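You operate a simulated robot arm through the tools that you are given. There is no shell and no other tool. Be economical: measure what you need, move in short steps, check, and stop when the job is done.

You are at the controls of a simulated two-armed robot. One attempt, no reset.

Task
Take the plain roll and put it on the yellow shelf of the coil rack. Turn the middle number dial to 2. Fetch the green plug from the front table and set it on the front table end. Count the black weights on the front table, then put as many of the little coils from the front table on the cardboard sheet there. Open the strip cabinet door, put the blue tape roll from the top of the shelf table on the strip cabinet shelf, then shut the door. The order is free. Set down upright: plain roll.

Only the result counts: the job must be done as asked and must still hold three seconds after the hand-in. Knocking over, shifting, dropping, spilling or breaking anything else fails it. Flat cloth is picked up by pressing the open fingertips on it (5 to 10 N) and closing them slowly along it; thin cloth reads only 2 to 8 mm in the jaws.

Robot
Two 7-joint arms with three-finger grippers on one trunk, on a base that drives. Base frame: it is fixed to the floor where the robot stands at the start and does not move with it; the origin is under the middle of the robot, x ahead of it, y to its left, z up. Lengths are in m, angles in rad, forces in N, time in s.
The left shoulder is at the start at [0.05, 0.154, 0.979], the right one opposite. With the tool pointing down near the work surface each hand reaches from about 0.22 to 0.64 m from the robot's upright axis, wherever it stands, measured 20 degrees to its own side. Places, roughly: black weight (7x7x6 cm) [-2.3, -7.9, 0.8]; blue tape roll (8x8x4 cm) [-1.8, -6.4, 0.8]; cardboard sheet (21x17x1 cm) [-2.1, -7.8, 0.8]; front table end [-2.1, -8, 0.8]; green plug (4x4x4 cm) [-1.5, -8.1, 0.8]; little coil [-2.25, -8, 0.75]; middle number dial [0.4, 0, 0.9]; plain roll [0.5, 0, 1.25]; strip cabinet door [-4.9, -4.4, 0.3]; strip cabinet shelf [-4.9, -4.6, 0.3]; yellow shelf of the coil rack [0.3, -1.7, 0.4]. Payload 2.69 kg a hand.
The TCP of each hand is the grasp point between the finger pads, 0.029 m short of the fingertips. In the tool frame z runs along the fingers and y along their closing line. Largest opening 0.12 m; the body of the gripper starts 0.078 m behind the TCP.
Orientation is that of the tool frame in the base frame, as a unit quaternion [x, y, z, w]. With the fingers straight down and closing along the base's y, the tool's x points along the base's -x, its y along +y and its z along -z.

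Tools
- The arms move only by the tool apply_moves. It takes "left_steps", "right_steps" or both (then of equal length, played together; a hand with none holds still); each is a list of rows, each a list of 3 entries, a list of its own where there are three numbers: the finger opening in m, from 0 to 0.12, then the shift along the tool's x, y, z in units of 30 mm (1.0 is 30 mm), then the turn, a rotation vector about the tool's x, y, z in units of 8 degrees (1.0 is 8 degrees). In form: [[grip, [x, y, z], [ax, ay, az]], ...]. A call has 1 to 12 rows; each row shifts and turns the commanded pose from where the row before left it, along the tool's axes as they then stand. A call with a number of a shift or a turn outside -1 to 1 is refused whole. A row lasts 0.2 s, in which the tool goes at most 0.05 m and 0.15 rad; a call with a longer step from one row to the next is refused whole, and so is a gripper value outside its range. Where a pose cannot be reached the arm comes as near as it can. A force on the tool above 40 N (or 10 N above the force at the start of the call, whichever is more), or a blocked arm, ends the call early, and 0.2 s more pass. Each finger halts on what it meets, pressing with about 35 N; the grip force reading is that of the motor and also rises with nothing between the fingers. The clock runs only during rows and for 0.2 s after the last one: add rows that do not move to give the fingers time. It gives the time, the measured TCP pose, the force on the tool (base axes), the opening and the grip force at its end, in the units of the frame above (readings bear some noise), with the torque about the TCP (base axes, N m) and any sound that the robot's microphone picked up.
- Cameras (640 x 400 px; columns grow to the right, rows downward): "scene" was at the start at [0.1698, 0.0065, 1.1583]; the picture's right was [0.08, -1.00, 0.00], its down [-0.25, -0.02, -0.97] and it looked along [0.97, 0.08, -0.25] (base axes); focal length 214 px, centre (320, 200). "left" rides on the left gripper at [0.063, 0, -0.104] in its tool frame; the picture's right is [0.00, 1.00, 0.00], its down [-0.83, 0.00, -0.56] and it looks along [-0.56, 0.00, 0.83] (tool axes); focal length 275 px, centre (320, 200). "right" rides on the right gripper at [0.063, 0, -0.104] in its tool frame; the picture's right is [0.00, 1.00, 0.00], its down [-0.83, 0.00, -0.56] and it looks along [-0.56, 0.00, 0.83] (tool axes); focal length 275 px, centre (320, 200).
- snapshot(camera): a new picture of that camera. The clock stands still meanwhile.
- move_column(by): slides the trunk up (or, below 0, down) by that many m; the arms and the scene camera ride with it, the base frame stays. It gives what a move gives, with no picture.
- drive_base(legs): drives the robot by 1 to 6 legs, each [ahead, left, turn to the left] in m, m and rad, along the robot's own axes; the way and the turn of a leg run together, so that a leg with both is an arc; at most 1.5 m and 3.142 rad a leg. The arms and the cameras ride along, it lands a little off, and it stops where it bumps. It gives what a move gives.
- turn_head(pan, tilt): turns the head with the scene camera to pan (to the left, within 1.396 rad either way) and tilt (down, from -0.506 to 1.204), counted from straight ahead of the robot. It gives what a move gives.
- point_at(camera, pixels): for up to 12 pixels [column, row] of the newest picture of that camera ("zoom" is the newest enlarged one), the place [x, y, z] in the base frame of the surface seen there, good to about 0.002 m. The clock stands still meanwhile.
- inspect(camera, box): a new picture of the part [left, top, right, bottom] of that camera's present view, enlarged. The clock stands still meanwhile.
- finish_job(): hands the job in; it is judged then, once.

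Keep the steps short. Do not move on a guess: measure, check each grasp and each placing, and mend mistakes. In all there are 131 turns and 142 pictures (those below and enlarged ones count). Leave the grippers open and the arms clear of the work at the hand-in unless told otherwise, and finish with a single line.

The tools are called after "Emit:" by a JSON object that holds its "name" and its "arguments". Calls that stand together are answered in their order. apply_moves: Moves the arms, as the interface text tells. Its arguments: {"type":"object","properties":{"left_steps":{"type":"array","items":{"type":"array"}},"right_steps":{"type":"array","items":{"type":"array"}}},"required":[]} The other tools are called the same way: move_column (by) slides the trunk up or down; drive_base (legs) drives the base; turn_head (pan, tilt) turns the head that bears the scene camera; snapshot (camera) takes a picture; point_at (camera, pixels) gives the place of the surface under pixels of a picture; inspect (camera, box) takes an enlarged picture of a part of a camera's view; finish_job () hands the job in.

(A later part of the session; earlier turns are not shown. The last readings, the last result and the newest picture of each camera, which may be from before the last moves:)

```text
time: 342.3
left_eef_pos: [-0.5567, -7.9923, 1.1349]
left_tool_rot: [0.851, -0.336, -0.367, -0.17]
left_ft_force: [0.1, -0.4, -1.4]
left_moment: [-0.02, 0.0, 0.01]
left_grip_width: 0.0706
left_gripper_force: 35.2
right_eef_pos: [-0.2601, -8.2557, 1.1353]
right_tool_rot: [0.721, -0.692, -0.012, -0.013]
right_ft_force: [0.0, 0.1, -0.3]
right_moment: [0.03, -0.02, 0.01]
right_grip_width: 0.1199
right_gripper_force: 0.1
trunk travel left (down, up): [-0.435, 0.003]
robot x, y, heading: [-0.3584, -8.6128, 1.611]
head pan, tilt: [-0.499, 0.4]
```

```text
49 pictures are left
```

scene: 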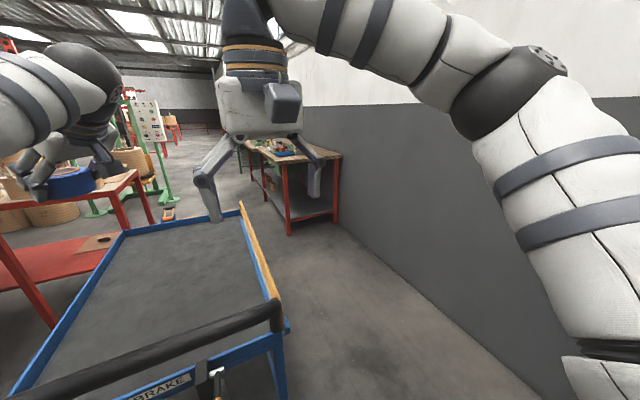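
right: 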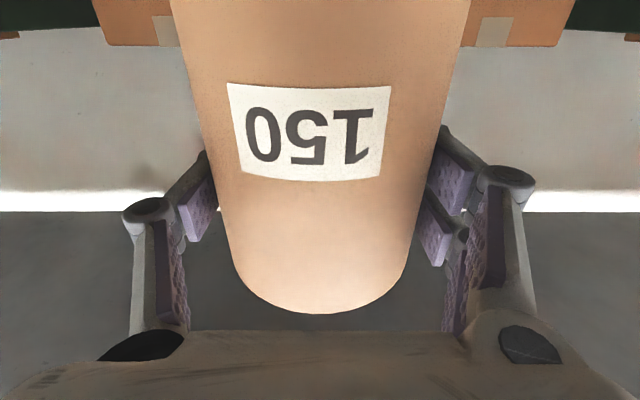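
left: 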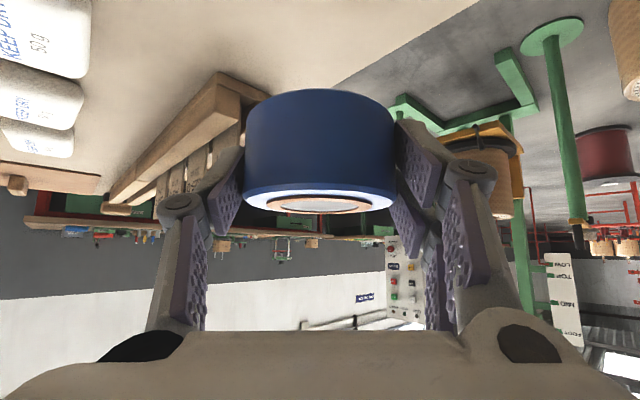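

I'll pass east of the cart, then north, then shift left into the lane.

Emit:
{"name": "drive_base", "arguments": {"legs": [[-0.06, 0, -0.042], [0, -0.63, 0], [0.85, 0, 0], [0.82, 0, 0]]}}

Emit:
{"name": "turn_head", "arguments": {"pan": 0.0, "tilt": 0.4}}

Emit:
{"name": "snapshot", "arguments": {"camera": "scene"}}

```text
time: 356.3
left_eef_pos: [0.1418, -6.3524, 1.134]
left_tool_rot: [0.839, -0.366, -0.359, -0.183]
left_ft_force: [-0.2, -0.1, -1.2]
left_moment: [0.01, -0.03, 0.01]
left_grip_width: 0.0705
left_gripper_force: 34.6
right_eef_pos: [0.4207, -6.6365, 1.1364]
right_tool_rot: [-0.696, 0.718, 0.011, 0.013]
right_ft_force: [-0.9, 0.6, 0.3]
right_moment: [0.0, -0.03, 0.0]
right_grip_width: 0.12
right_gripper_force: 0.0
trunk travel left (down, up): [-0.435, 0.003]
robot x, y, heading: [0.2975, -6.982, 1.54]
head pan, tilt: [-0.499, 0.4]
```

```text
time: 357.2
left_eef_pos: [0.1417, -6.3532, 1.1341]
left_tool_rot: [0.838, -0.366, -0.36, -0.184]
left_ft_force: [0.1, 0.1, -0.4]
left_moment: [-0.01, -0.02, 0.02]
left_grip_width: 0.0704
left_gripper_force: 35.3
right_eef_pos: [0.4205, -6.6366, 1.1343]
right_tool_rot: [-0.696, 0.718, 0.011, 0.014]
right_ft_force: [0.5, 0.4, -0.3]
right_moment: [0.0, 0.0, 0.0]
right_grip_width: 0.1197
right_gripper_force: 0.2
trunk travel left (down, up): [-0.435, 0.003]
robot x, y, heading: [0.2971, -6.9848, 1.544]
head pan, tilt: [0.0, 0.4]
```

```text
48 pictures are left
```

scene: 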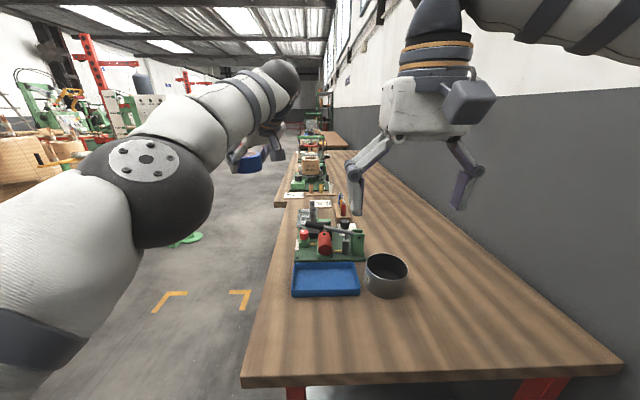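

Bench clear. I'll shift left into the lane and go north.

Emit:
{"name": "drive_base", "arguments": {"legs": [[0, 0.52, 0.027], [1.3, 0, 0]]}}

```text
time: 367.7
left_eef_pos: [-0.3793, -5.066, 1.1345]
left_tool_rot: [0.843, -0.356, -0.362, -0.179]
left_ft_force: [0.2, -0.4, -1.4]
left_moment: [-0.01, 0.02, 0.02]
left_grip_width: 0.0704
left_gripper_force: 34.6
right_eef_pos: [-0.0948, -5.3436, 1.135]
right_tool_rot: [-0.705, 0.709, 0.011, 0.013]
right_ft_force: [-0.2, -0.2, 0.1]
right_moment: [-0.01, 0.03, 0.01]
right_grip_width: 0.1199
right_gripper_force: 0.0
trunk travel left (down, up): [-0.435, 0.003]
robot x, y, heading: [-0.2082, -5.6917, 1.565]
head pan, tilt: [0.0, 0.4]
```

I'll continue north to y≈-2.5, then turn west.

Emit:
{"name": "drive_base", "arguments": {"legs": [[1.3, 0, 0.006], [0.6, 0.2, 0], [1.3, 0.1, 0], [0, 0, 1.6]]}}

Emit:
{"name": "turn_head", "arguments": {"pan": 0.1, "tilt": 0.25}}

Emit:
{"name": "snapshot", "arguments": {"camera": "scene"}}

```text
time: 387.2
left_eef_pos: [-1.0791, -2.685, 1.1342]
left_tool_rot: [0.85, 0.338, -0.384, 0.127]
left_ft_force: [0.2, -0.7, -1.3]
left_moment: [0.01, 0.01, 0.02]
left_grip_width: 0.0706
left_gripper_force: 35.5
right_eef_pos: [-0.7965, -2.407, 1.1352]
right_tool_rot: [1.0, -0.011, -0.018, -0.001]
right_ft_force: [-0.3, -0.4, -0.6]
right_moment: [0.04, -0.01, -0.02]
right_grip_width: 0.1201
right_gripper_force: 0.0
trunk travel left (down, up): [-0.435, 0.003]
robot x, y, heading: [-0.4496, -2.5222, 3.117]
head pan, tilt: [0.0, 0.4]
```

```text
time: 387.9
left_eef_pos: [-1.0783, -2.6851, 1.1349]
left_tool_rot: [0.85, 0.338, -0.383, 0.127]
left_ft_force: [0.4, 0.3, -0.9]
left_moment: [0.01, -0.06, 0.02]
left_grip_width: 0.0705
left_gripper_force: 34.5
right_eef_pos: [-0.7978, -2.4055, 1.1349]
right_tool_rot: [1.0, -0.011, -0.017, 0.0]
right_ft_force: [0.6, -0.8, -0.3]
right_moment: [-0.01, 0.0, 0.0]
right_grip_width: 0.1199
right_gripper_force: 0.0
trunk travel left (down, up): [-0.435, 0.003]
robot x, y, heading: [-0.4454, -2.5235, 3.12]
head pan, tilt: [0.099, 0.25]
```

```text
47 pictures are left
```

scene: 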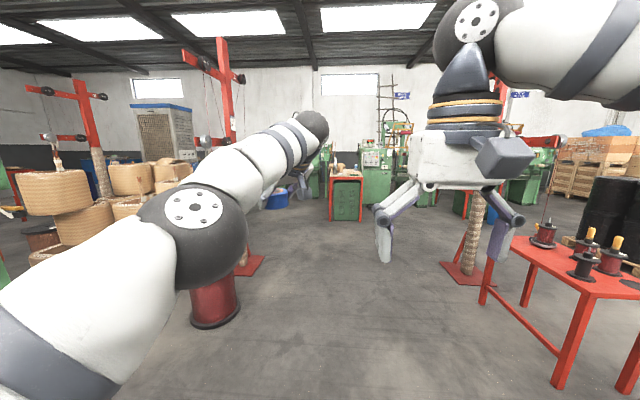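

Clear floor ahead between the two red posts, with a small green bench at (345,195). I'll measure.

Emit:
{"name": "point_at", "arguments": {"camera": "scene", "pixels": [[345, 222], [332, 180], [362, 180], [248, 268], [468, 275], [215, 320], [375, 205], [400, 205], [345, 176], [300, 210]]}}

Emit:
{"name": "inspect", "arguments": {"camera": "scene", "box": [240, 120, 400, 240]}}

```text
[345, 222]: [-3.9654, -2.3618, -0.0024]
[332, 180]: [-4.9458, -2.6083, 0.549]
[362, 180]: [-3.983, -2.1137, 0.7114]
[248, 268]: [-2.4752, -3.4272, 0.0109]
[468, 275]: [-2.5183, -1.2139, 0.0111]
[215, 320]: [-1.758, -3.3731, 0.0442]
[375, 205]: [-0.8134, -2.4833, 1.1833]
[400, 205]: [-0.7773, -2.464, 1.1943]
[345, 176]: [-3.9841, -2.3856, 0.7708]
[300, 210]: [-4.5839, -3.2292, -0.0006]
```

```text
3.33 times, centred on (320, 180) of scene
```

zoom: 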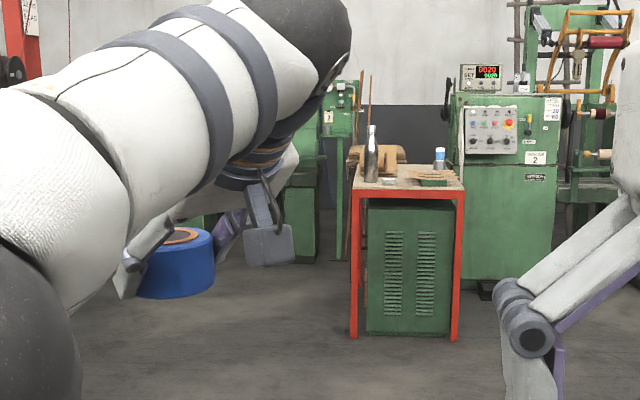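

I'll drive ahead 2.3 m between the posts and look left.

Emit:
{"name": "drive_base", "arguments": {"legs": [[1.15, 0, 0.02], [1.15, 0, 0]]}}

Emit:
{"name": "turn_head", "arguments": {"pan": 0.85, "tilt": 0.3}}

Emit:
{"name": "snapshot", "arguments": {"camera": "scene"}}

Emit:
{"name": "turn_head", "arguments": {"pan": 0.35, "tilt": 0.3}}

Emit:
{"name": "snapshot", "arguments": {"camera": "scene"}}

```text
time: 399.2
left_eef_pos: [-3.3721, -2.6668, 1.1341]
left_tool_rot: [0.849, 0.341, -0.382, 0.129]
left_ft_force: [-0.7, 0.2, -1.7]
left_moment: [0.0, -0.04, -0.03]
left_grip_width: 0.0706
left_gripper_force: 34.8
right_eef_pos: [-3.0934, -2.3868, 1.1359]
right_tool_rot: [1.0, -0.007, -0.017, -0.001]
right_ft_force: [-0.7, -0.5, 0.0]
right_moment: [0.01, 0.0, 0.02]
right_grip_width: 0.1199
right_gripper_force: 0.1
trunk travel left (down, up): [-0.435, 0.003]
robot x, y, heading: [-2.7453, -2.4986, 3.123]
head pan, tilt: [0.099, 0.25]
```

```text
time: 400.3
left_eef_pos: [-3.3713, -2.6675, 1.1359]
left_tool_rot: [0.849, 0.34, -0.383, 0.128]
left_ft_force: [0.2, 0.4, -1.5]
left_moment: [0.01, -0.03, 0.0]
left_grip_width: 0.0705
left_gripper_force: 34.9
right_eef_pos: [-3.0932, -2.3855, 1.1348]
right_tool_rot: [1.0, -0.007, -0.018, 0.0]
right_ft_force: [0.4, -1.0, 0.1]
right_moment: [0.01, 0.01, -0.02]
right_grip_width: 0.1198
right_gripper_force: 0.0
trunk travel left (down, up): [-0.435, 0.003]
robot x, y, heading: [-2.7395, -2.5044, 3.129]
head pan, tilt: [0.85, 0.3]
```

```text
45 pictures are left
```

scene: 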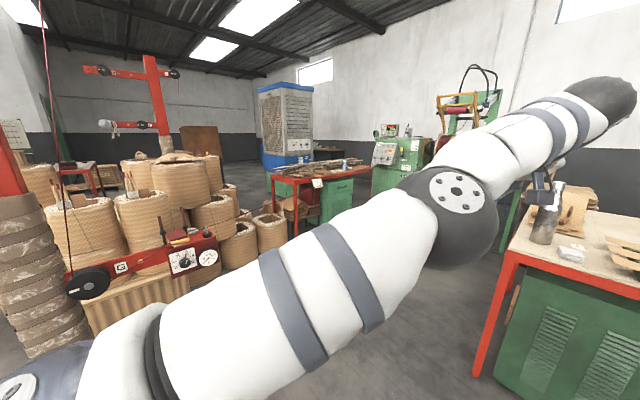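

```text
time: 401.2
left_eef_pos: [-3.3712, -2.6681, 1.1347]
left_tool_rot: [0.849, 0.341, -0.382, 0.128]
left_ft_force: [0.2, -0.5, -0.8]
left_moment: [0.02, 0.0, 0.05]
left_grip_width: 0.0703
left_gripper_force: 34.8
right_eef_pos: [-3.0927, -2.3855, 1.1345]
right_tool_rot: [1.0, -0.007, -0.017, 0.0]
right_ft_force: [0.1, 0.6, -0.6]
right_moment: [0.0, 0.0, 0.03]
right_grip_width: 0.12
right_gripper_force: 0.1
trunk travel left (down, up): [-0.435, 0.003]
robot x, y, heading: [-2.745, -2.4994, 3.13]
head pan, tilt: [0.351, 0.3]
```

```text
44 pictures are left
```

scene: 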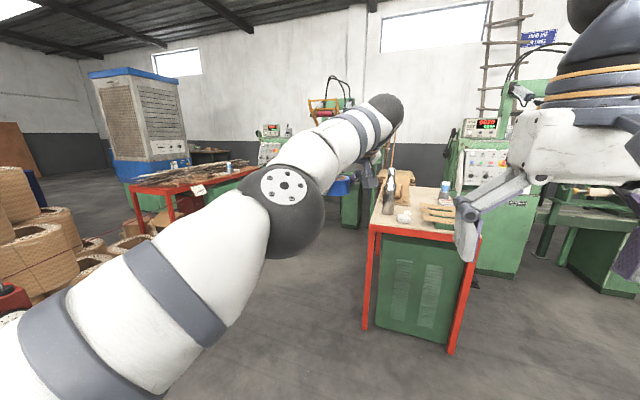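

The strip cabinet's bench is visible at left, with the cabinet's front facing this side. I'll turn left 0.5 to face it and look with the head straight.

Emit:
{"name": "drive_base", "arguments": {"legs": [[0, 0, 0.52]]}}

Emit:
{"name": "turn_head", "arguments": {"pan": -0.12, "tilt": 0.35}}

Emit:
{"name": "snapshot", "arguments": {"camera": "scene"}}

```text
time: 403.1
left_eef_pos: [-3.2062, -2.9597, 1.1349]
left_tool_rot: [0.733, 0.548, -0.337, 0.222]
left_ft_force: [-0.5, -0.3, -1.7]
left_moment: [0.0, 0.0, 0.0]
left_grip_width: 0.0704
left_gripper_force: 35.2
right_eef_pos: [-3.105, -2.5742, 1.136]
right_tool_rot: [0.968, 0.252, -0.016, 0.004]
right_ft_force: [0.1, -0.2, -0.6]
right_moment: [-0.01, 0.01, 0.0]
right_grip_width: 0.12
right_gripper_force: 0.1
trunk travel left (down, up): [-0.435, 0.003]
robot x, y, heading: [-2.7442, -2.5002, -2.632]
head pan, tilt: [0.351, 0.3]
```

```text
time: 404.0
left_eef_pos: [-3.2063, -2.9574, 1.1339]
left_tool_rot: [0.732, 0.549, -0.337, 0.223]
left_ft_force: [0.5, 0.4, -1.7]
left_moment: [0.0, -0.03, 0.04]
left_grip_width: 0.0706
left_gripper_force: 34.9
right_eef_pos: [-3.1051, -2.5749, 1.1347]
right_tool_rot: [0.968, 0.252, -0.017, 0.004]
right_ft_force: [0.5, 0.7, -0.7]
right_moment: [0.01, 0.01, 0.04]
right_grip_width: 0.1201
right_gripper_force: 0.2
trunk travel left (down, up): [-0.435, 0.003]
robot x, y, heading: [-2.7474, -2.5025, -2.636]
head pan, tilt: [-0.12, 0.351]
```

```text
43 pictures are left
```

scene: 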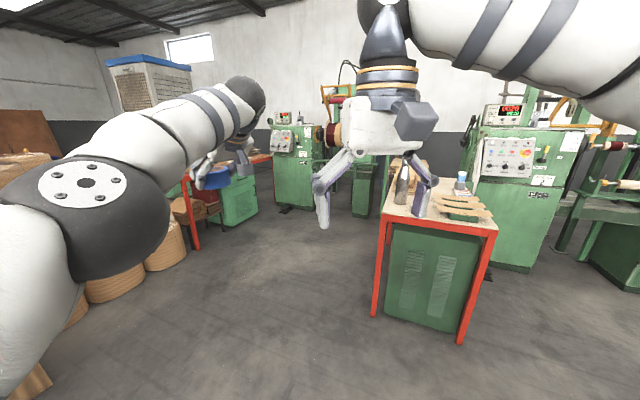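

The way looks open. I'll enlarge the strip cabinet at (235,200) and measure coils and machines around.

Emit:
{"name": "inspect", "arguments": {"camera": "scene", "box": [150, 120, 350, 270]}}

Emit:
{"name": "point_at", "arguments": {"camera": "scene", "pixels": [[252, 208], [222, 223], [240, 200], [195, 245], [168, 265], [110, 290], [285, 205], [318, 208], [380, 312], [360, 215], [270, 155], [60, 315]]}}

```text
2.67 times, centred on (250, 195) of scene
```

zoom: 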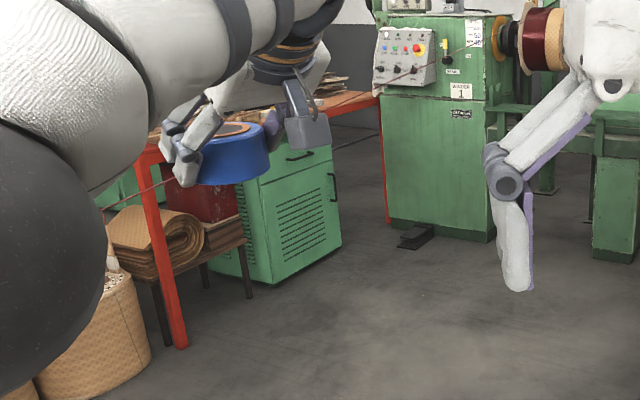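

```text
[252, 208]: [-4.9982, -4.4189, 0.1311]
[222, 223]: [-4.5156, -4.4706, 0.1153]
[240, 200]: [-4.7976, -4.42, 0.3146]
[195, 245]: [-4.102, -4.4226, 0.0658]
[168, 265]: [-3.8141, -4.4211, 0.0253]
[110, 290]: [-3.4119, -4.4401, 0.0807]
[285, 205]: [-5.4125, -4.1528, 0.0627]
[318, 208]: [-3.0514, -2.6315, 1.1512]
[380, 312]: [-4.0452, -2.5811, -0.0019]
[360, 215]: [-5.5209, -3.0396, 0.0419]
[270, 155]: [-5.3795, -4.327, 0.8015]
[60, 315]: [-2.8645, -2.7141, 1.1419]
```

The cabinet front is at y≈-4.42, x -4.55…-5.07. It has a drawer on top and a door below with the vertical handle on its west edge, so the hinge is on the east side. I'll drive to (-4.3,-3.25) and face -y.

Emit:
{"name": "drive_base", "arguments": {"legs": [[0.86, -0.05, 0], [0.86, -0.05, 0], [0, 0, 1.065]]}}

Emit:
{"name": "turn_head", "arguments": {"pan": -0.35, "tilt": 0.6}}

Emit:
{"name": "snapshot", "arguments": {"camera": "scene"}}

```text
time: 415.5
left_eef_pos: [-4.1104, -3.871, 1.1342]
left_tool_rot: [0.342, 0.849, -0.173, 0.364]
left_ft_force: [0.4, 0.6, -0.8]
left_moment: [-0.04, -0.01, -0.04]
left_grip_width: 0.0706
left_gripper_force: 35.6
right_eef_pos: [-4.4035, -3.6035, 1.1362]
right_tool_rot: [0.697, 0.717, -0.012, 0.012]
right_ft_force: [-0.5, -0.2, 0.4]
right_moment: [0.0, 0.01, 0.01]
right_grip_width: 0.1202
right_gripper_force: 0.0
trunk travel left (down, up): [-0.435, 0.003]
robot x, y, heading: [-4.2995, -3.2467, -1.549]
head pan, tilt: [-0.12, 0.351]
```

```text
time: 416.3
left_eef_pos: [-4.1124, -3.8708, 1.1344]
left_tool_rot: [0.342, 0.849, -0.173, 0.365]
left_ft_force: [0.7, 0.2, -0.9]
left_moment: [0.08, 0.02, 0.02]
left_grip_width: 0.0706
left_gripper_force: 35.1
right_eef_pos: [-4.4038, -3.6031, 1.1363]
right_tool_rot: [0.698, 0.716, -0.013, 0.012]
right_ft_force: [-0.3, -0.2, 0.2]
right_moment: [-0.03, 0.04, 0.01]
right_grip_width: 0.1201
right_gripper_force: 0.0
trunk travel left (down, up): [-0.435, 0.003]
robot x, y, heading: [-4.2965, -3.2477, -1.543]
head pan, tilt: [-0.351, 0.6]
```

```text
41 pictures are left
```

scene: 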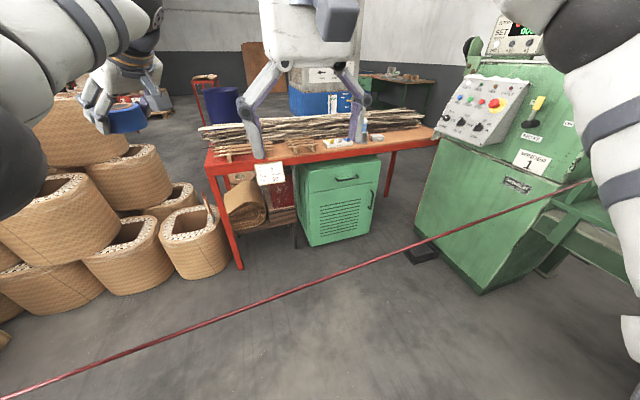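

A red wire runs across from the winder on the right to the lower left. I must not touch it. I'll measure it, and the cabinet.

Emit:
{"name": "point_at", "arguments": {"camera": "scene", "pixels": [[415, 245], [300, 289], [200, 327], [100, 365], [520, 206], [580, 185], [340, 205], [373, 200], [300, 180], [380, 160], [310, 240], [370, 232]]}}

Emit:
{"name": "inspect", "arguments": {"camera": "scene", "box": [190, 130, 470, 300]}}

```text
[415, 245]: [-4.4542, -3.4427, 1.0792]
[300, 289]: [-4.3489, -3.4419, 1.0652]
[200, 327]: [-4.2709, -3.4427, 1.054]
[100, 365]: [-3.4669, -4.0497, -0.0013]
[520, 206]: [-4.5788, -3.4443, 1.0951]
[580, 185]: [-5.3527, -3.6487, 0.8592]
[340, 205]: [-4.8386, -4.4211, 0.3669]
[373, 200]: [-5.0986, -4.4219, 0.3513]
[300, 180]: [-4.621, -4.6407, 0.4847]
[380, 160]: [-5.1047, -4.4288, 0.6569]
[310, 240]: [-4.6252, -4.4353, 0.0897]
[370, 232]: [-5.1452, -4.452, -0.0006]
```

```text
2.29 times, centred on (330, 215) of scene
```

zoom: 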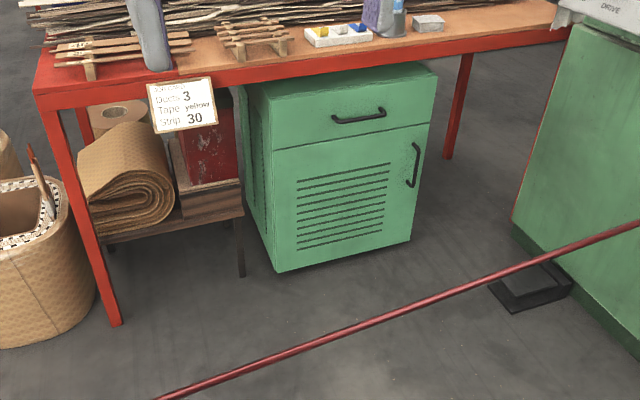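

The wire lies at y≈-3.443, z≈1.05–1.1 here, just in front of the robot and below the hands. I'll look left to see where it ends.

Emit:
{"name": "turn_head", "arguments": {"pan": 0.9, "tilt": 0.5}}

Emit:
{"name": "snapshot", "arguments": {"camera": "scene"}}

```text
time: 417.7
left_eef_pos: [-4.1111, -3.8711, 1.1338]
left_tool_rot: [0.343, 0.848, -0.174, 0.365]
left_ft_force: [-0.7, 0.3, 0.0]
left_moment: [-0.01, 0.02, -0.01]
left_grip_width: 0.0706
left_gripper_force: 35.2
right_eef_pos: [-4.4024, -3.6036, 1.1357]
right_tool_rot: [0.698, 0.716, -0.013, 0.011]
right_ft_force: [-0.6, -0.2, -0.5]
right_moment: [-0.01, 0.0, 0.01]
right_grip_width: 0.1201
right_gripper_force: 0.1
trunk travel left (down, up): [-0.435, 0.003]
robot x, y, heading: [-4.3039, -3.2493, -1.544]
head pan, tilt: [0.901, 0.499]
```

```text
39 pictures are left
```

scene: 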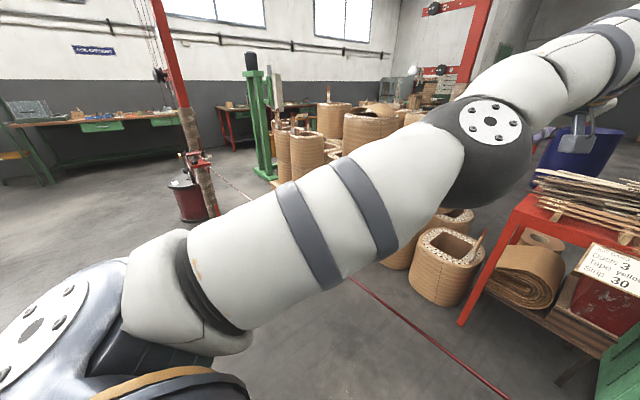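

The wire runs to the red post at x≈-2.5. I'll measure the coil pile front south of the wire, and the wire's height toward the post.

Emit:
{"name": "point_at", "arguments": {"camera": "scene", "pixels": [[432, 300], [395, 265], [300, 175], [285, 150], [330, 165], [215, 170], [240, 190], [380, 297], [265, 175], [190, 218], [262, 130], [460, 370]]}}

```text
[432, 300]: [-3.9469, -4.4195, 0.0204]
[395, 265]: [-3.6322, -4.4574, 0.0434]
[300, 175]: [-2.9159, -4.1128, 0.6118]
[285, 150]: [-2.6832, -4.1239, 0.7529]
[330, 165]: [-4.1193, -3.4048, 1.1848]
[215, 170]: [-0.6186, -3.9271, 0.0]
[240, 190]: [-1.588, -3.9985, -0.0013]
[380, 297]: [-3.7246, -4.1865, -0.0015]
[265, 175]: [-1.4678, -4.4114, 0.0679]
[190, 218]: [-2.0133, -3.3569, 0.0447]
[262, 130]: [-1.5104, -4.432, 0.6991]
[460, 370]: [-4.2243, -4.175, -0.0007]
```

The south side can only be reached by passing under the wire with the trunk fully lowered (head about 0.81 m, wire about 1.07 m). First I'll turn left (the wire falls that way) and move clear of it to lower the arms.

Emit:
{"name": "drive_base", "arguments": {"legs": [[0, 0, 1.544], [0.85, 0, 0], [0, 0.42, 0]]}}

Emit:
{"name": "turn_head", "arguments": {"pan": -0.9, "tilt": 0.4}}

Emit:
{"name": "snapshot", "arguments": {"camera": "scene"}}

```text
time: 429.4
left_eef_pos: [-2.8289, -2.6552, 1.1342]
left_tool_rot: [-0.345, 0.848, 0.13, 0.382]
left_ft_force: [-0.3, 0.5, -0.7]
left_moment: [-0.03, 0.0, -0.01]
left_grip_width: 0.0705
left_gripper_force: 35.1
right_eef_pos: [-3.1069, -2.9382, 1.1347]
right_tool_rot: [0.003, 1.0, -0.001, 0.017]
right_ft_force: [0.5, -0.9, -0.3]
right_moment: [-0.01, -0.02, 0.02]
right_grip_width: 0.1202
right_gripper_force: 0.1
trunk travel left (down, up): [-0.435, 0.003]
robot x, y, heading: [-3.459, -2.828, -0.004]
head pan, tilt: [0.901, 0.499]
```

```text
time: 431.1
left_eef_pos: [-2.8293, -2.6552, 1.134]
left_tool_rot: [-0.345, 0.847, 0.13, 0.383]
left_ft_force: [-1.0, -1.3, -0.4]
left_moment: [-0.03, 0.06, -0.03]
left_grip_width: 0.0706
left_gripper_force: 34.8
right_eef_pos: [-3.1072, -2.9395, 1.1353]
right_tool_rot: [0.002, 1.0, -0.001, 0.018]
right_ft_force: [-0.1, 0.2, 0.2]
right_moment: [0.0, -0.01, 0.02]
right_grip_width: 0.12
right_gripper_force: 0.1
trunk travel left (down, up): [-0.435, 0.003]
robot x, y, heading: [-3.4559, -2.8251, -0.003]
head pan, tilt: [-0.901, 0.4]
```

```text
38 pictures are left
```

scene: 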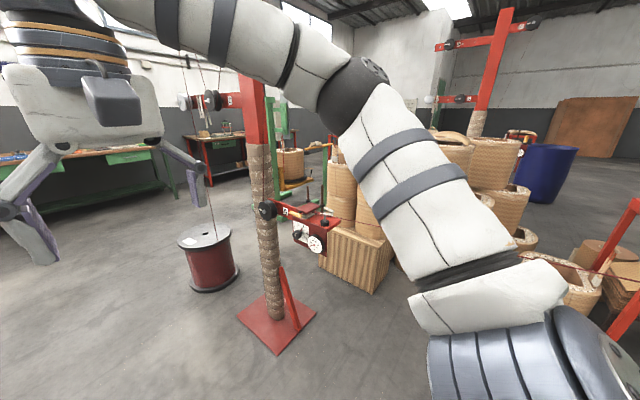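

The wire is intact. I'll lower the trunk 0.4 here and view the arms.

Emit:
{"name": "move_column", "arguments": {"by": -0.4}}

Emit:
{"name": "turn_head", "arguments": {"pan": -1.2, "tilt": 0.1}}

Emit:
{"name": "snapshot", "arguments": {"camera": "scene"}}

```text
time: 435.0
left_eef_pos: [-2.809, -2.6551, 0.3182]
left_tool_rot: [-0.282, 0.926, 0.239, 0.081]
left_ft_force: [-0.1, 0.0, -2.2]
left_moment: [-0.02, 0.0, -0.01]
left_grip_width: 0.0706
left_gripper_force: 35.1
right_eef_pos: [-3.0754, -2.9386, 0.7118]
right_tool_rot: [0.003, 1.0, -0.001, -0.022]
right_ft_force: [0.1, 0.1, 0.7]
right_moment: [0.0, 0.02, -0.01]
right_grip_width: 0.1196
right_gripper_force: 0.1
trunk travel left (down, up): [-0.035, 0.403]
robot x, y, heading: [-3.4525, -2.8227, -0.004]
head pan, tilt: [-0.901, 0.4]
```

```text
time: 435.8
left_eef_pos: [-2.8071, -2.6546, 0.3175]
left_tool_rot: [-0.281, 0.926, 0.238, 0.082]
left_ft_force: [0.0, -0.4, -0.9]
left_moment: [0.01, 0.0, -0.02]
left_grip_width: 0.0706
left_gripper_force: 34.6
right_eef_pos: [-3.0749, -2.9387, 0.7099]
right_tool_rot: [0.003, 1.0, -0.001, -0.022]
right_ft_force: [-0.1, -0.3, 0.3]
right_moment: [-0.02, 0.03, -0.01]
right_grip_width: 0.12
right_gripper_force: 0.1
trunk travel left (down, up): [-0.035, 0.403]
robot x, y, heading: [-3.4554, -2.8258, -0.005]
head pan, tilt: [-1.201, 0.099]
```

```text
37 pictures are left
```

scene: 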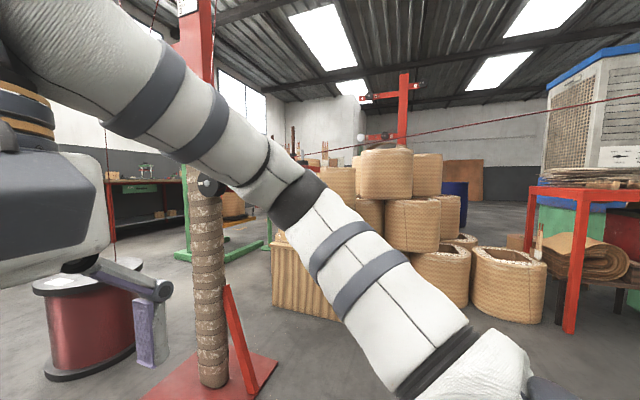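

The left arm sagged while lowering: hand at z 0.318 and the tape tilted. I'll raise it, bring it back, and re-level it to a forward 45° tilt.

Emit:
{"name": "apply_moves", "arguments": {"left_steps": [[0.05, [0.24, 0.73, -0.85], [0, 0, 0]], [0.05, [0.24, 0.73, -0.85], [0, 0, 0]], [0.05, [0.24, 0.73, -0.85], [0, 0, 0]], [0.05, [0.24, 0.73, -0.85], [0, 0, 0]], [0.05, [0.24, 0.73, -0.85], [0, 0, 0]], [0.05, [0.24, 0.73, -0.85], [0, 0, 0]], [0.05, [0.24, 0.73, -0.85], [0, 0, 0]], [0.05, [0.24, 0.73, -0.85], [0, 0, 0]]]}}

Emit:
{"name": "apply_moves", "arguments": {"left_steps": [[0.05, [0, 0, 0], [0.7, -0.604, 0.354]], [0.05, [0, 0, 0], [0.7, -0.604, 0.354]], [0.05, [0, 0, 0], [0.7, -0.604, 0.354]], [0.05, [0, 0, 0], [0.7, -0.604, 0.354]], [0.05, [0, 0, 0], [0.7, -0.604, 0.354]], [0.05, [0, 0, 0], [0.7, -0.604, 0.354]], [0.05, [0, 0, 0], [0.7, -0.604, 0.354]]]}}

Emit:
{"name": "turn_head", "arguments": {"pan": 0.2, "tilt": 0.3}}

Emit:
{"name": "snapshot", "arguments": {"camera": "scene"}}

```text
time: 437.6
left_eef_pos: [-2.8092, -2.6891, 0.4562]
left_tool_rot: [-0.281, 0.924, 0.252, 0.059]
left_ft_force: [0.2, 0.0, -1.2]
left_moment: [0.01, 0.01, -0.01]
left_grip_width: 0.0706
left_gripper_force: 34.5
left hand out of reach, approached as far as the arm can: row 1, 2, 3, 4, 5, 6, 7, 8
right_eef_pos: [-3.0758, -2.9386, 0.7104]
right_tool_rot: [0.003, 1.0, -0.001, -0.024]
right_ft_force: [-0.2, 0.3, 0.4]
right_moment: [0.04, 0.02, -0.01]
right_grip_width: 0.12
right_gripper_force: 0.1
trunk travel left (down, up): [-0.035, 0.403]
robot x, y, heading: [-3.4599, -2.8245, -0.008]
head pan, tilt: [-1.201, 0.099]
```

```text
time: 439.2
left_eef_pos: [-2.8075, -2.6896, 0.4684]
left_tool_rot: [-0.015, 0.93, 0.019, 0.366]
left_ft_force: [0.6, -0.1, -2.1]
left_moment: [0.0, 0.01, 0.03]
left_grip_width: 0.0707
left_gripper_force: 35.0
left hand out of reach, approached as far as the arm can: row 1
right_eef_pos: [-3.0751, -2.9386, 0.7107]
right_tool_rot: [0.002, 1.0, -0.001, -0.023]
right_ft_force: [-0.1, 0.3, -0.4]
right_moment: [0.01, -0.03, -0.02]
right_grip_width: 0.12
right_gripper_force: 0.1
trunk travel left (down, up): [-0.035, 0.403]
robot x, y, heading: [-3.4562, -2.8246, -0.004]
head pan, tilt: [-1.201, 0.099]
```

```text
time: 440.7
left_eef_pos: [-2.8074, -2.6893, 0.469]
left_tool_rot: [-0.017, 0.93, 0.02, 0.366]
left_ft_force: [0.1, 0.2, -1.7]
left_moment: [0.0, 0.01, 0.02]
left_grip_width: 0.0707
left_gripper_force: 34.2
right_eef_pos: [-3.0752, -2.9396, 0.7099]
right_tool_rot: [0.002, 1.0, -0.001, -0.023]
right_ft_force: [0.4, 0.5, -0.3]
right_moment: [0.0, 0.0, -0.03]
right_grip_width: 0.1201
right_gripper_force: 0.1
trunk travel left (down, up): [-0.035, 0.403]
robot x, y, heading: [-3.457, -2.8246, -0.002]
head pan, tilt: [0.201, 0.3]
```

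```text
36 pictures are left
```

scene: 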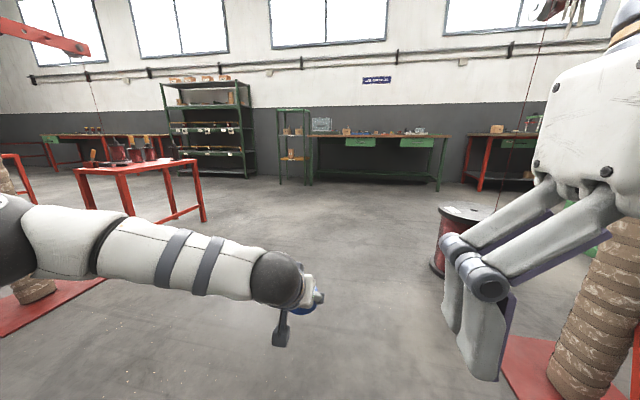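

The tape is level again and the hand points forward. I'll also lower the right hand 0.2 so everything is well under the wire, then slide back west and turn to face the cabinet.

Emit:
{"name": "apply_moves", "arguments": {"right_steps": [[0.12, [-0.3, 0, 1], [0, 0, 0]], [0.12, [-0.3, 0, 1], [0, 0, 0]], [0.12, [-0.3, 0, 1], [0, 0, 0]], [0.12, [-0.3, 0, 1], [0, 0, 0]], [0.12, [-0.3, 0, 1], [0, 0, 0]], [0.12, [-0.3, 0, 1], [0, 0, 0]], [0.12, [-0.3, 0, 1], [0, 0, 0]]]}}

Emit:
{"name": "drive_base", "arguments": {"legs": [[0, -0.22, 0], [-1.15, 0, 0], [0, 0, -1.568]]}}

Emit:
{"name": "turn_head", "arguments": {"pan": 0.0, "tilt": 0.0}}

Emit:
{"name": "snapshot", "arguments": {"camera": "scene"}}

```text
time: 442.3
left_eef_pos: [-2.8083, -2.6884, 0.4694]
left_tool_rot: [-0.017, 0.93, 0.02, 0.366]
left_ft_force: [0.1, -0.1, -1.6]
left_moment: [0.0, 0.05, -0.03]
left_grip_width: 0.0706
left_gripper_force: 35.2
right_eef_pos: [-3.022, -2.9386, 0.4972]
right_tool_rot: [0.003, 1.0, -0.001, -0.024]
right_ft_force: [0.4, 0.2, -0.3]
right_moment: [0.03, 0.02, 0.0]
right_grip_width: 0.1198
right_gripper_force: 0.0
trunk travel left (down, up): [-0.035, 0.403]
robot x, y, heading: [-3.4563, -2.8245, -0.001]
head pan, tilt: [0.201, 0.3]
```

```text
time: 453.9
left_eef_pos: [-4.4674, -3.6994, 0.4689]
left_tool_rot: [0.644, 0.672, -0.243, 0.274]
left_ft_force: [-0.4, -0.9, -1.7]
left_moment: [0.01, -0.03, -0.02]
left_grip_width: 0.0703
left_gripper_force: 35.1
right_eef_pos: [-4.717, -3.4854, 0.4979]
right_tool_rot: [0.708, 0.706, 0.016, -0.017]
right_ft_force: [0.8, 0.6, -0.2]
right_moment: [0.05, -0.01, 0.0]
right_grip_width: 0.12
right_gripper_force: 0.0
trunk travel left (down, up): [-0.035, 0.403]
robot x, y, heading: [-4.6065, -3.053, -1.576]
head pan, tilt: [0.201, 0.3]
```

```text
time: 454.7
left_eef_pos: [-4.467, -3.699, 0.4684]
left_tool_rot: [0.644, 0.671, -0.244, 0.274]
left_ft_force: [-0.3, -0.3, -1.5]
left_moment: [0.03, -0.02, 0.02]
left_grip_width: 0.0705
left_gripper_force: 35.2
right_eef_pos: [-4.7182, -3.4862, 0.498]
right_tool_rot: [0.707, 0.707, 0.016, -0.017]
right_ft_force: [-0.1, 1.0, 0.1]
right_moment: [0.01, -0.02, 0.01]
right_grip_width: 0.1202
right_gripper_force: 0.0
trunk travel left (down, up): [-0.035, 0.403]
robot x, y, heading: [-4.6006, -3.0472, -1.571]
head pan, tilt: [0.0, 0.0]
```

```text
35 pictures are left
```

scene: 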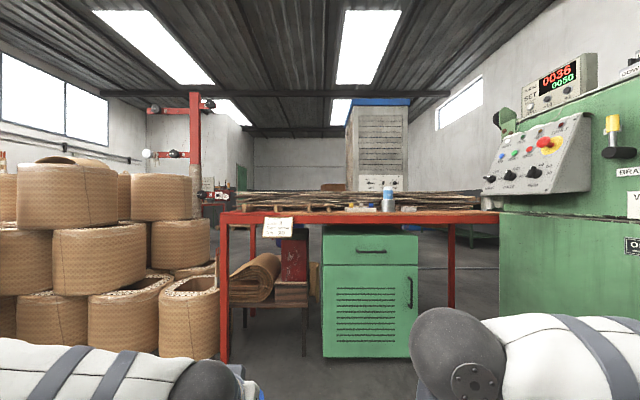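

A good front view: door below with its handle at (410,292). I'll measure the handle and door.

Emit:
{"name": "inspect", "arguments": {"camera": "scene", "box": [310, 220, 430, 370]}}

Emit:
{"name": "point_at", "arguments": {"camera": "scene", "pixels": [[410, 292], [406, 278], [406, 306], [410, 285], [410, 300], [400, 292], [417, 292], [323, 290], [370, 266], [370, 356], [417, 240], [497, 320]]}}

```text
2.67 times, centred on (370, 295) of scene
```

zoom: 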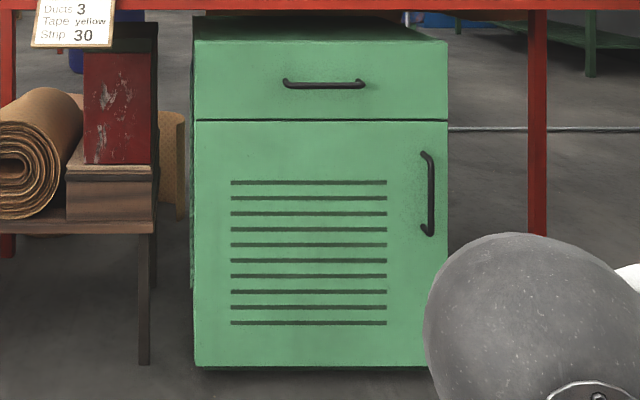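

```text
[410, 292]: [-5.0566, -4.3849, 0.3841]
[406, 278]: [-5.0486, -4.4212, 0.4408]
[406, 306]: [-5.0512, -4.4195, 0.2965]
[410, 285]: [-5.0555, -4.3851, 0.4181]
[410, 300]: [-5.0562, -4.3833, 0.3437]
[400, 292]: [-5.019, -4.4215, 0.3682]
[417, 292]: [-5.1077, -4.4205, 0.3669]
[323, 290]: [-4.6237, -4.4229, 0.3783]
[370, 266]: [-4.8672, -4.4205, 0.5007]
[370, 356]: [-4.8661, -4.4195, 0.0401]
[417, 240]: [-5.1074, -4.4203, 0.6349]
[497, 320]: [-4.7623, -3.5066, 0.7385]
```

The door spans x -4.62…-5.11, y -4.421, z 0.03…0.485. The handle bar is at (-5.056,-4.385), z 0.30–0.44. I'll retract the left hand with the tape up and back, and turn the right hand to point forward.

Emit:
{"name": "apply_moves", "arguments": {"left_steps": [[0.05, [-0.07, 0, -0.8], [0, 0, 0]], [0.05, [-0.07, 0, -0.8], [0, 0, 0]], [0.05, [-0.07, 0, -0.8], [0, 0, 0]], [0.05, [-0.07, 0, -0.8], [0, 0, 0]], [0.05, [-0.07, 0, -0.8], [0, 0, 0]], [0.05, [-0.07, 0, -0.8], [0, 0, 0]], [0.05, [-0.07, 0, -0.8], [0, 0, 0]], [0.05, [-0.07, 0, -0.8], [0, 0, 0]], [0.05, [0, 0, 0], [0, 0, 0]], [0.05, [0, 0, 0], [0, 0, 0]], [0.05, [0, 0, 0], [0, 0, 0]], [0.05, [0, 0, 0], [0, 0, 0]]], "right_steps": [[0.12, [0, 0, 0], [0, -1, 0]], [0.12, [0, 0, 0], [0, -1, 0]], [0.12, [0, 0, 0], [0, -1, 0]], [0.12, [0, 0, 0], [0, -1, 0]], [0.12, [0, 0, 0], [0, -1, 0]], [0.12, [0, 0, 0], [0, -1, 0]], [0.12, [0, 0, 0], [0, -1, 0]], [0.12, [0, 0, 0], [0, -1, 0]], [0.12, [0, 0, 0], [0, -1, 0]], [0.12, [0, 0, 0], [0, -1, 0]], [0.12, [0, 0, 0], [0, -1, 0]], [0.12, [0, 0, 0], [0, -0.6, 0]]]}}

Emit:
{"name": "drive_base", "arguments": {"legs": [[0, -0.33, 0], [0.4, 0, 0]]}}

Emit:
{"name": "turn_head", "arguments": {"pan": -0.3, "tilt": 0.45}}

Emit:
{"name": "snapshot", "arguments": {"camera": "scene"}}

```text
time: 457.3
left_eef_pos: [-4.4762, -3.5817, 0.6221]
left_tool_rot: [0.645, 0.671, -0.243, 0.274]
left_ft_force: [-0.7, 0.5, -1.3]
left_moment: [0.03, 0.0, 0.0]
left_grip_width: 0.0706
left_gripper_force: 34.9
right_eef_pos: [-4.6804, -3.5468, 0.5009]
right_tool_rot: [-0.5, -0.499, 0.502, -0.499]
right_ft_force: [0.4, 0.1, 0.5]
right_moment: [-0.01, 0.0, 0.0]
right_grip_width: 0.1197
right_gripper_force: 0.0
right hand out of reach, approached as far as the arm can: row 5, 6, 7, 8, 12
trunk travel left (down, up): [-0.035, 0.403]
robot x, y, heading: [-4.6037, -3.0493, -1.573]
head pan, tilt: [0.0, 0.0]
```

```text
time: 462.5
left_eef_pos: [-4.8047, -3.98, 0.622]
left_tool_rot: [0.645, 0.672, -0.243, 0.273]
left_ft_force: [0.3, 0.1, -1.9]
left_moment: [0.01, 0.01, 0.02]
left_grip_width: 0.0705
left_gripper_force: 35.3
right_eef_pos: [-5.0086, -3.9441, 0.5024]
right_tool_rot: [0.499, 0.501, -0.5, 0.5]
right_ft_force: [0.6, 0.3, -0.6]
right_moment: [-0.02, 0.0, -0.05]
right_grip_width: 0.1202
right_gripper_force: 0.1
trunk travel left (down, up): [-0.035, 0.403]
robot x, y, heading: [-4.9372, -3.4491, -1.573]
head pan, tilt: [0.0, 0.0]
```

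```text
time: 463.4
left_eef_pos: [-4.8031, -3.9796, 0.6217]
left_tool_rot: [0.644, 0.672, -0.244, 0.274]
left_ft_force: [-0.9, -0.1, -1.0]
left_moment: [0.03, 0.0, -0.01]
left_grip_width: 0.0707
left_gripper_force: 35.1
right_eef_pos: [-5.008, -3.9448, 0.5008]
right_tool_rot: [-0.5, -0.5, 0.501, -0.499]
right_ft_force: [0.2, -0.4, 0.2]
right_moment: [0.0, 0.0, 0.02]
right_grip_width: 0.12
right_gripper_force: 0.0
trunk travel left (down, up): [-0.035, 0.403]
robot x, y, heading: [-4.9346, -3.4454, -1.568]
head pan, tilt: [-0.3, 0.45]
```

```text
33 pictures are left
```

scene: 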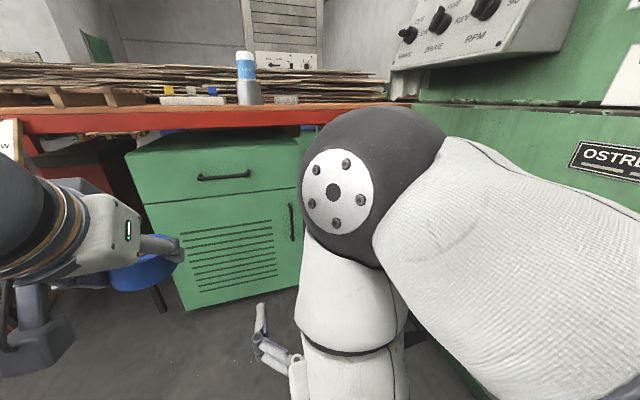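

The robot is passing under the wire safely. I'll go ahead 0.2 and lower the right hand to the handle height, then check with its camera.

Emit:
{"name": "drive_base", "arguments": {"legs": [[0.21, 0, 0]]}}

Emit:
{"name": "apply_moves", "arguments": {"right_steps": [[0.08, [0.86, -0.32, 0.3], [0, 0, 0]], [0.08, [0.86, -0.32, 0.3], [0, 0, 0]], [0.08, [0.86, -0.32, 0.3], [0, 0, 0]], [0.08, [0.86, -0.32, 0.3], [0, 0, 0]], [0.08, [0.86, -0.32, 0.3], [0, 0, 0]], [0.08, [0, 0, 0], [0, 0, 0]]]}}

Emit:
{"name": "snapshot", "arguments": {"camera": "right"}}

```text
time: 465.0
left_eef_pos: [-4.8028, -4.1859, 0.6227]
left_tool_rot: [0.644, 0.672, -0.243, 0.274]
left_ft_force: [0.5, 0.6, -1.0]
left_moment: [-0.02, 0.0, 0.02]
left_grip_width: 0.0701
left_gripper_force: 34.9
right_eef_pos: [-5.0077, -4.152, 0.5017]
right_tool_rot: [0.5, 0.5, -0.5, 0.5]
right_ft_force: [0.9, -1.1, 0.1]
right_moment: [-0.01, -0.01, 0.03]
right_grip_width: 0.1198
right_gripper_force: 0.0
trunk travel left (down, up): [-0.035, 0.403]
robot x, y, heading: [-4.938, -3.6552, -1.571]
head pan, tilt: [-0.3, 0.45]
```

```text
time: 466.4
left_eef_pos: [-4.8021, -4.1865, 0.6225]
left_tool_rot: [0.644, 0.672, -0.243, 0.273]
left_ft_force: [-0.1, 0.3, -0.8]
left_moment: [0.02, -0.03, -0.02]
left_grip_width: 0.0706
left_gripper_force: 34.5
right_eef_pos: [-5.0558, -4.1983, 0.3715]
right_tool_rot: [0.499, 0.501, -0.5, 0.5]
right_ft_force: [0.3, -0.5, -0.3]
right_moment: [-0.03, 0.0, 0.01]
right_grip_width: 0.08
right_gripper_force: 0.1
trunk travel left (down, up): [-0.035, 0.403]
robot x, y, heading: [-4.9353, -3.6555, -1.567]
head pan, tilt: [-0.3, 0.45]
```

```text
32 pictures are left
```

right: 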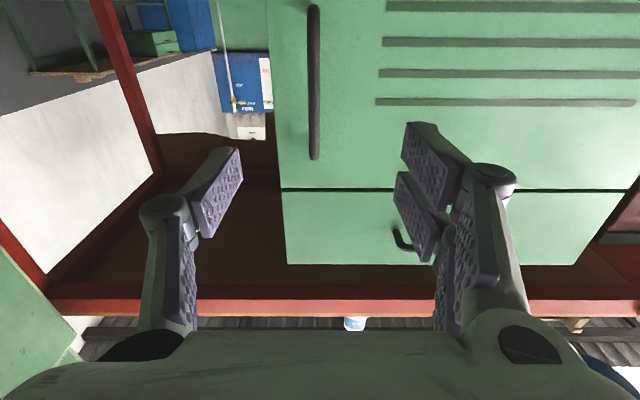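

The handle bar is nearly centred at (313,80). I'll measure it precisely.

Emit:
{"name": "point_at", "arguments": {"camera": "right", "pixels": [[313, 60], [313, 100], [313, 20], [313, 150], [300, 80]]}}

```text
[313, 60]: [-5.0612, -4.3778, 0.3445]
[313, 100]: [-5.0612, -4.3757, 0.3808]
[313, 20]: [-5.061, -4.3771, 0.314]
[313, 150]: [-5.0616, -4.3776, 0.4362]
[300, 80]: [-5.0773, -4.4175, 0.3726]
```

I'll advance 0.175 m and close on the bar.

Emit:
{"name": "apply_moves", "arguments": {"right_steps": [[0.06, [0, -0.17, 1], [0, 0, 0]], [0.06, [0, 0, 1], [0, 0, 0]], [0.06, [0, 0, 1], [0, 0, 0]], [0.06, [0, 0, 1], [0, 0, 0]], [0.06, [0, 0, 1], [0, 0, 0]], [0.06, [0, 0, 0.8], [0, 0, 0]], [0.06, [0, 0, 0], [0, 0, 0]], [0.0, [0, 0, 0], [0, 0, 0]], [0.0, [0, 0, 0], [0, 0, 0]], [0.0, [0, 0, 0], [0, 0, 0]]]}}

Emit:
{"name": "snapshot", "arguments": {"camera": "right"}}

```text
time: 468.6
left_eef_pos: [-4.8035, -4.187, 0.6221]
left_tool_rot: [0.644, 0.672, -0.243, 0.274]
left_ft_force: [0.2, -0.1, -1.0]
left_moment: [0.01, -0.04, -0.04]
left_grip_width: 0.0704
left_gripper_force: 35.1
right_eef_pos: [-5.0609, -4.3718, 0.3722]
right_tool_rot: [-0.501, -0.499, 0.501, -0.499]
right_ft_force: [-13.5, 0.3, 1.3]
right_moment: [0.17, -0.12, -0.2]
right_grip_width: 0.011
right_gripper_force: 38.1
trunk travel left (down, up): [-0.035, 0.403]
robot x, y, heading: [-4.9325, -3.6552, -1.569]
head pan, tilt: [-0.3, 0.45]
```

```text
31 pictures are left
```

right: 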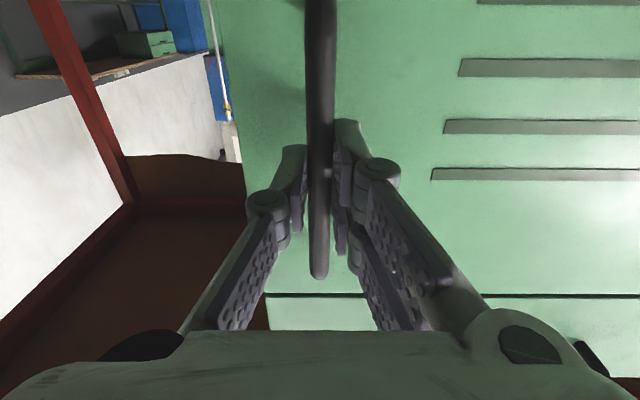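

The bar is gripped. I'll pull the door open along its arc, about 24°, turning the hand with it.

Emit:
{"name": "apply_moves", "arguments": {"right_steps": [[0.0, [0, 0.104, -0.895], [0.4375, 0, 0]], [0.0, [0, 0.104, -0.895], [0.4375, 0, 0]], [0.0, [0, 0.104, -0.895], [0.4375, 0, 0]], [0.0, [0, 0.104, -0.895], [0.4375, 0, 0]], [0.0, [0, 0.104, -0.895], [0.4375, 0, 0]], [0.0, [0, 0.104, -0.895], [0.4375, 0, 0]], [0.0, [0, 0.104, -0.895], [0.4375, 0, 0]]]}}

Emit:
{"name": "snapshot", "arguments": {"camera": "right"}}

```text
time: 470.2
left_eef_pos: [-4.8011, -4.1863, 0.6216]
left_tool_rot: [0.643, 0.673, -0.243, 0.273]
left_ft_force: [-0.4, -0.1, -1.8]
left_moment: [0.01, 0.0, -0.01]
left_grip_width: 0.0707
left_gripper_force: 34.6
right_eef_pos: [-5.0053, -4.205, 0.3732]
right_tool_rot: [0.588, 0.396, -0.583, 0.397]
right_ft_force: [7.1, -5.1, -1.6]
right_moment: [0.54, 0.21, 0.21]
right_grip_width: 0.0113
right_gripper_force: 38.2
trunk travel left (down, up): [-0.035, 0.403]
robot x, y, heading: [-4.9308, -3.6579, -1.565]
head pan, tilt: [-0.3, 0.45]
stopped in row 7 (right hand): the force on the tool passed its limit at 58 N (the readings are from after the stop); the commanded pose is now the measured one
```

```text
30 pictures are left
```

right: 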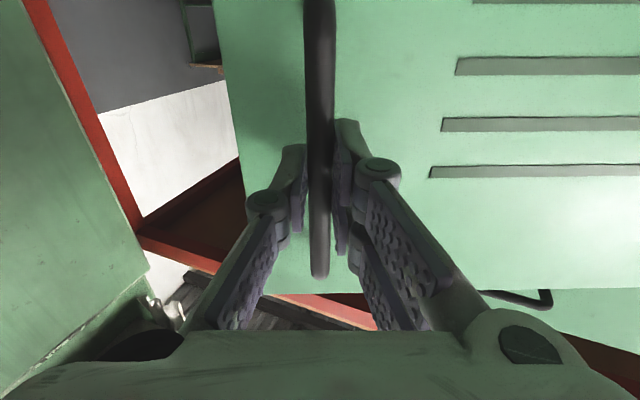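

The door is about 23° open. I'll continue by swinging the robot around the hinge in small arcs while holding the handle.

Emit:
{"name": "drive_base", "arguments": {"legs": [[-0.03, 0.074, -0.097], [-0.03, 0.074, -0.097]]}}

Emit:
{"name": "snapshot", "arguments": {"camera": "right"}}

```text
time: 472.6
left_eef_pos: [-4.7519, -4.1549, 0.6222]
left_tool_rot: [0.704, 0.608, -0.267, 0.25]
left_ft_force: [-0.3, -0.5, -1.2]
left_moment: [0.03, -0.01, -0.02]
left_grip_width: 0.0705
left_gripper_force: 35.4
right_eef_pos: [-4.9556, -4.1346, 0.3715]
right_tool_rot: [0.623, 0.339, -0.617, 0.341]
right_ft_force: [3.5, -3.1, -0.8]
right_moment: [0.23, 0.51, 0.11]
right_grip_width: 0.0111
right_gripper_force: 38.1
trunk travel left (down, up): [-0.035, 0.403]
robot x, y, heading: [-4.7796, -3.6112, -1.763]
head pan, tilt: [-0.3, 0.45]
stopped in leg 2: the force on the tool passed its limit at 41 N (the readings are from after the stop); the commanded pose is now the measured one
```

```text
29 pictures are left
```

right: 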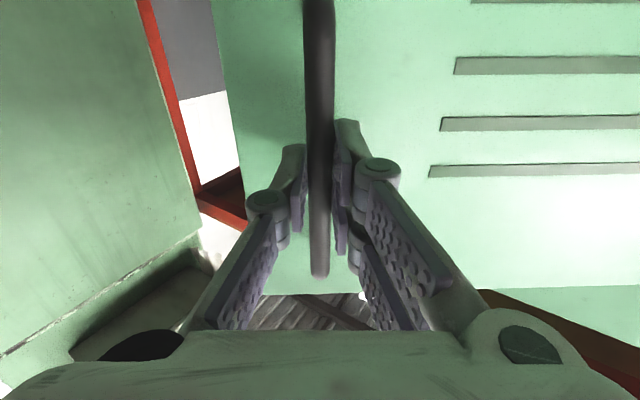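

The door is at about 36°. I'll repeat with smaller arcs.

Emit:
{"name": "drive_base", "arguments": {"legs": [[-0.022, 0.046, -0.06], [-0.022, 0.046, -0.06], [-0.022, 0.046, -0.06], [-0.022, 0.046, -0.06], [-0.022, 0.046, -0.06]]}}

```text
time: 474.6
left_eef_pos: [-4.7131, -4.1349, 0.6211]
left_tool_rot: [0.74, 0.565, -0.281, 0.234]
left_ft_force: [0.4, -0.4, -0.9]
left_moment: [0.02, 0.05, 0.0]
left_grip_width: 0.0705
left_gripper_force: 35.0
right_eef_pos: [-4.9114, -4.0889, 0.3713]
right_tool_rot: [0.642, 0.302, -0.635, 0.306]
right_ft_force: [2.7, -2.5, -0.1]
right_moment: [0.29, 0.62, 0.07]
right_grip_width: 0.0113
right_gripper_force: 38.3
trunk travel left (down, up): [-0.035, 0.403]
robot x, y, heading: [-4.6764, -3.5859, -1.876]
head pan, tilt: [-0.3, 0.45]
stopped in leg 3: the force on the tool passed its limit at 44 N (the readings are from after the stop); the commanded pose is now the measured one
```

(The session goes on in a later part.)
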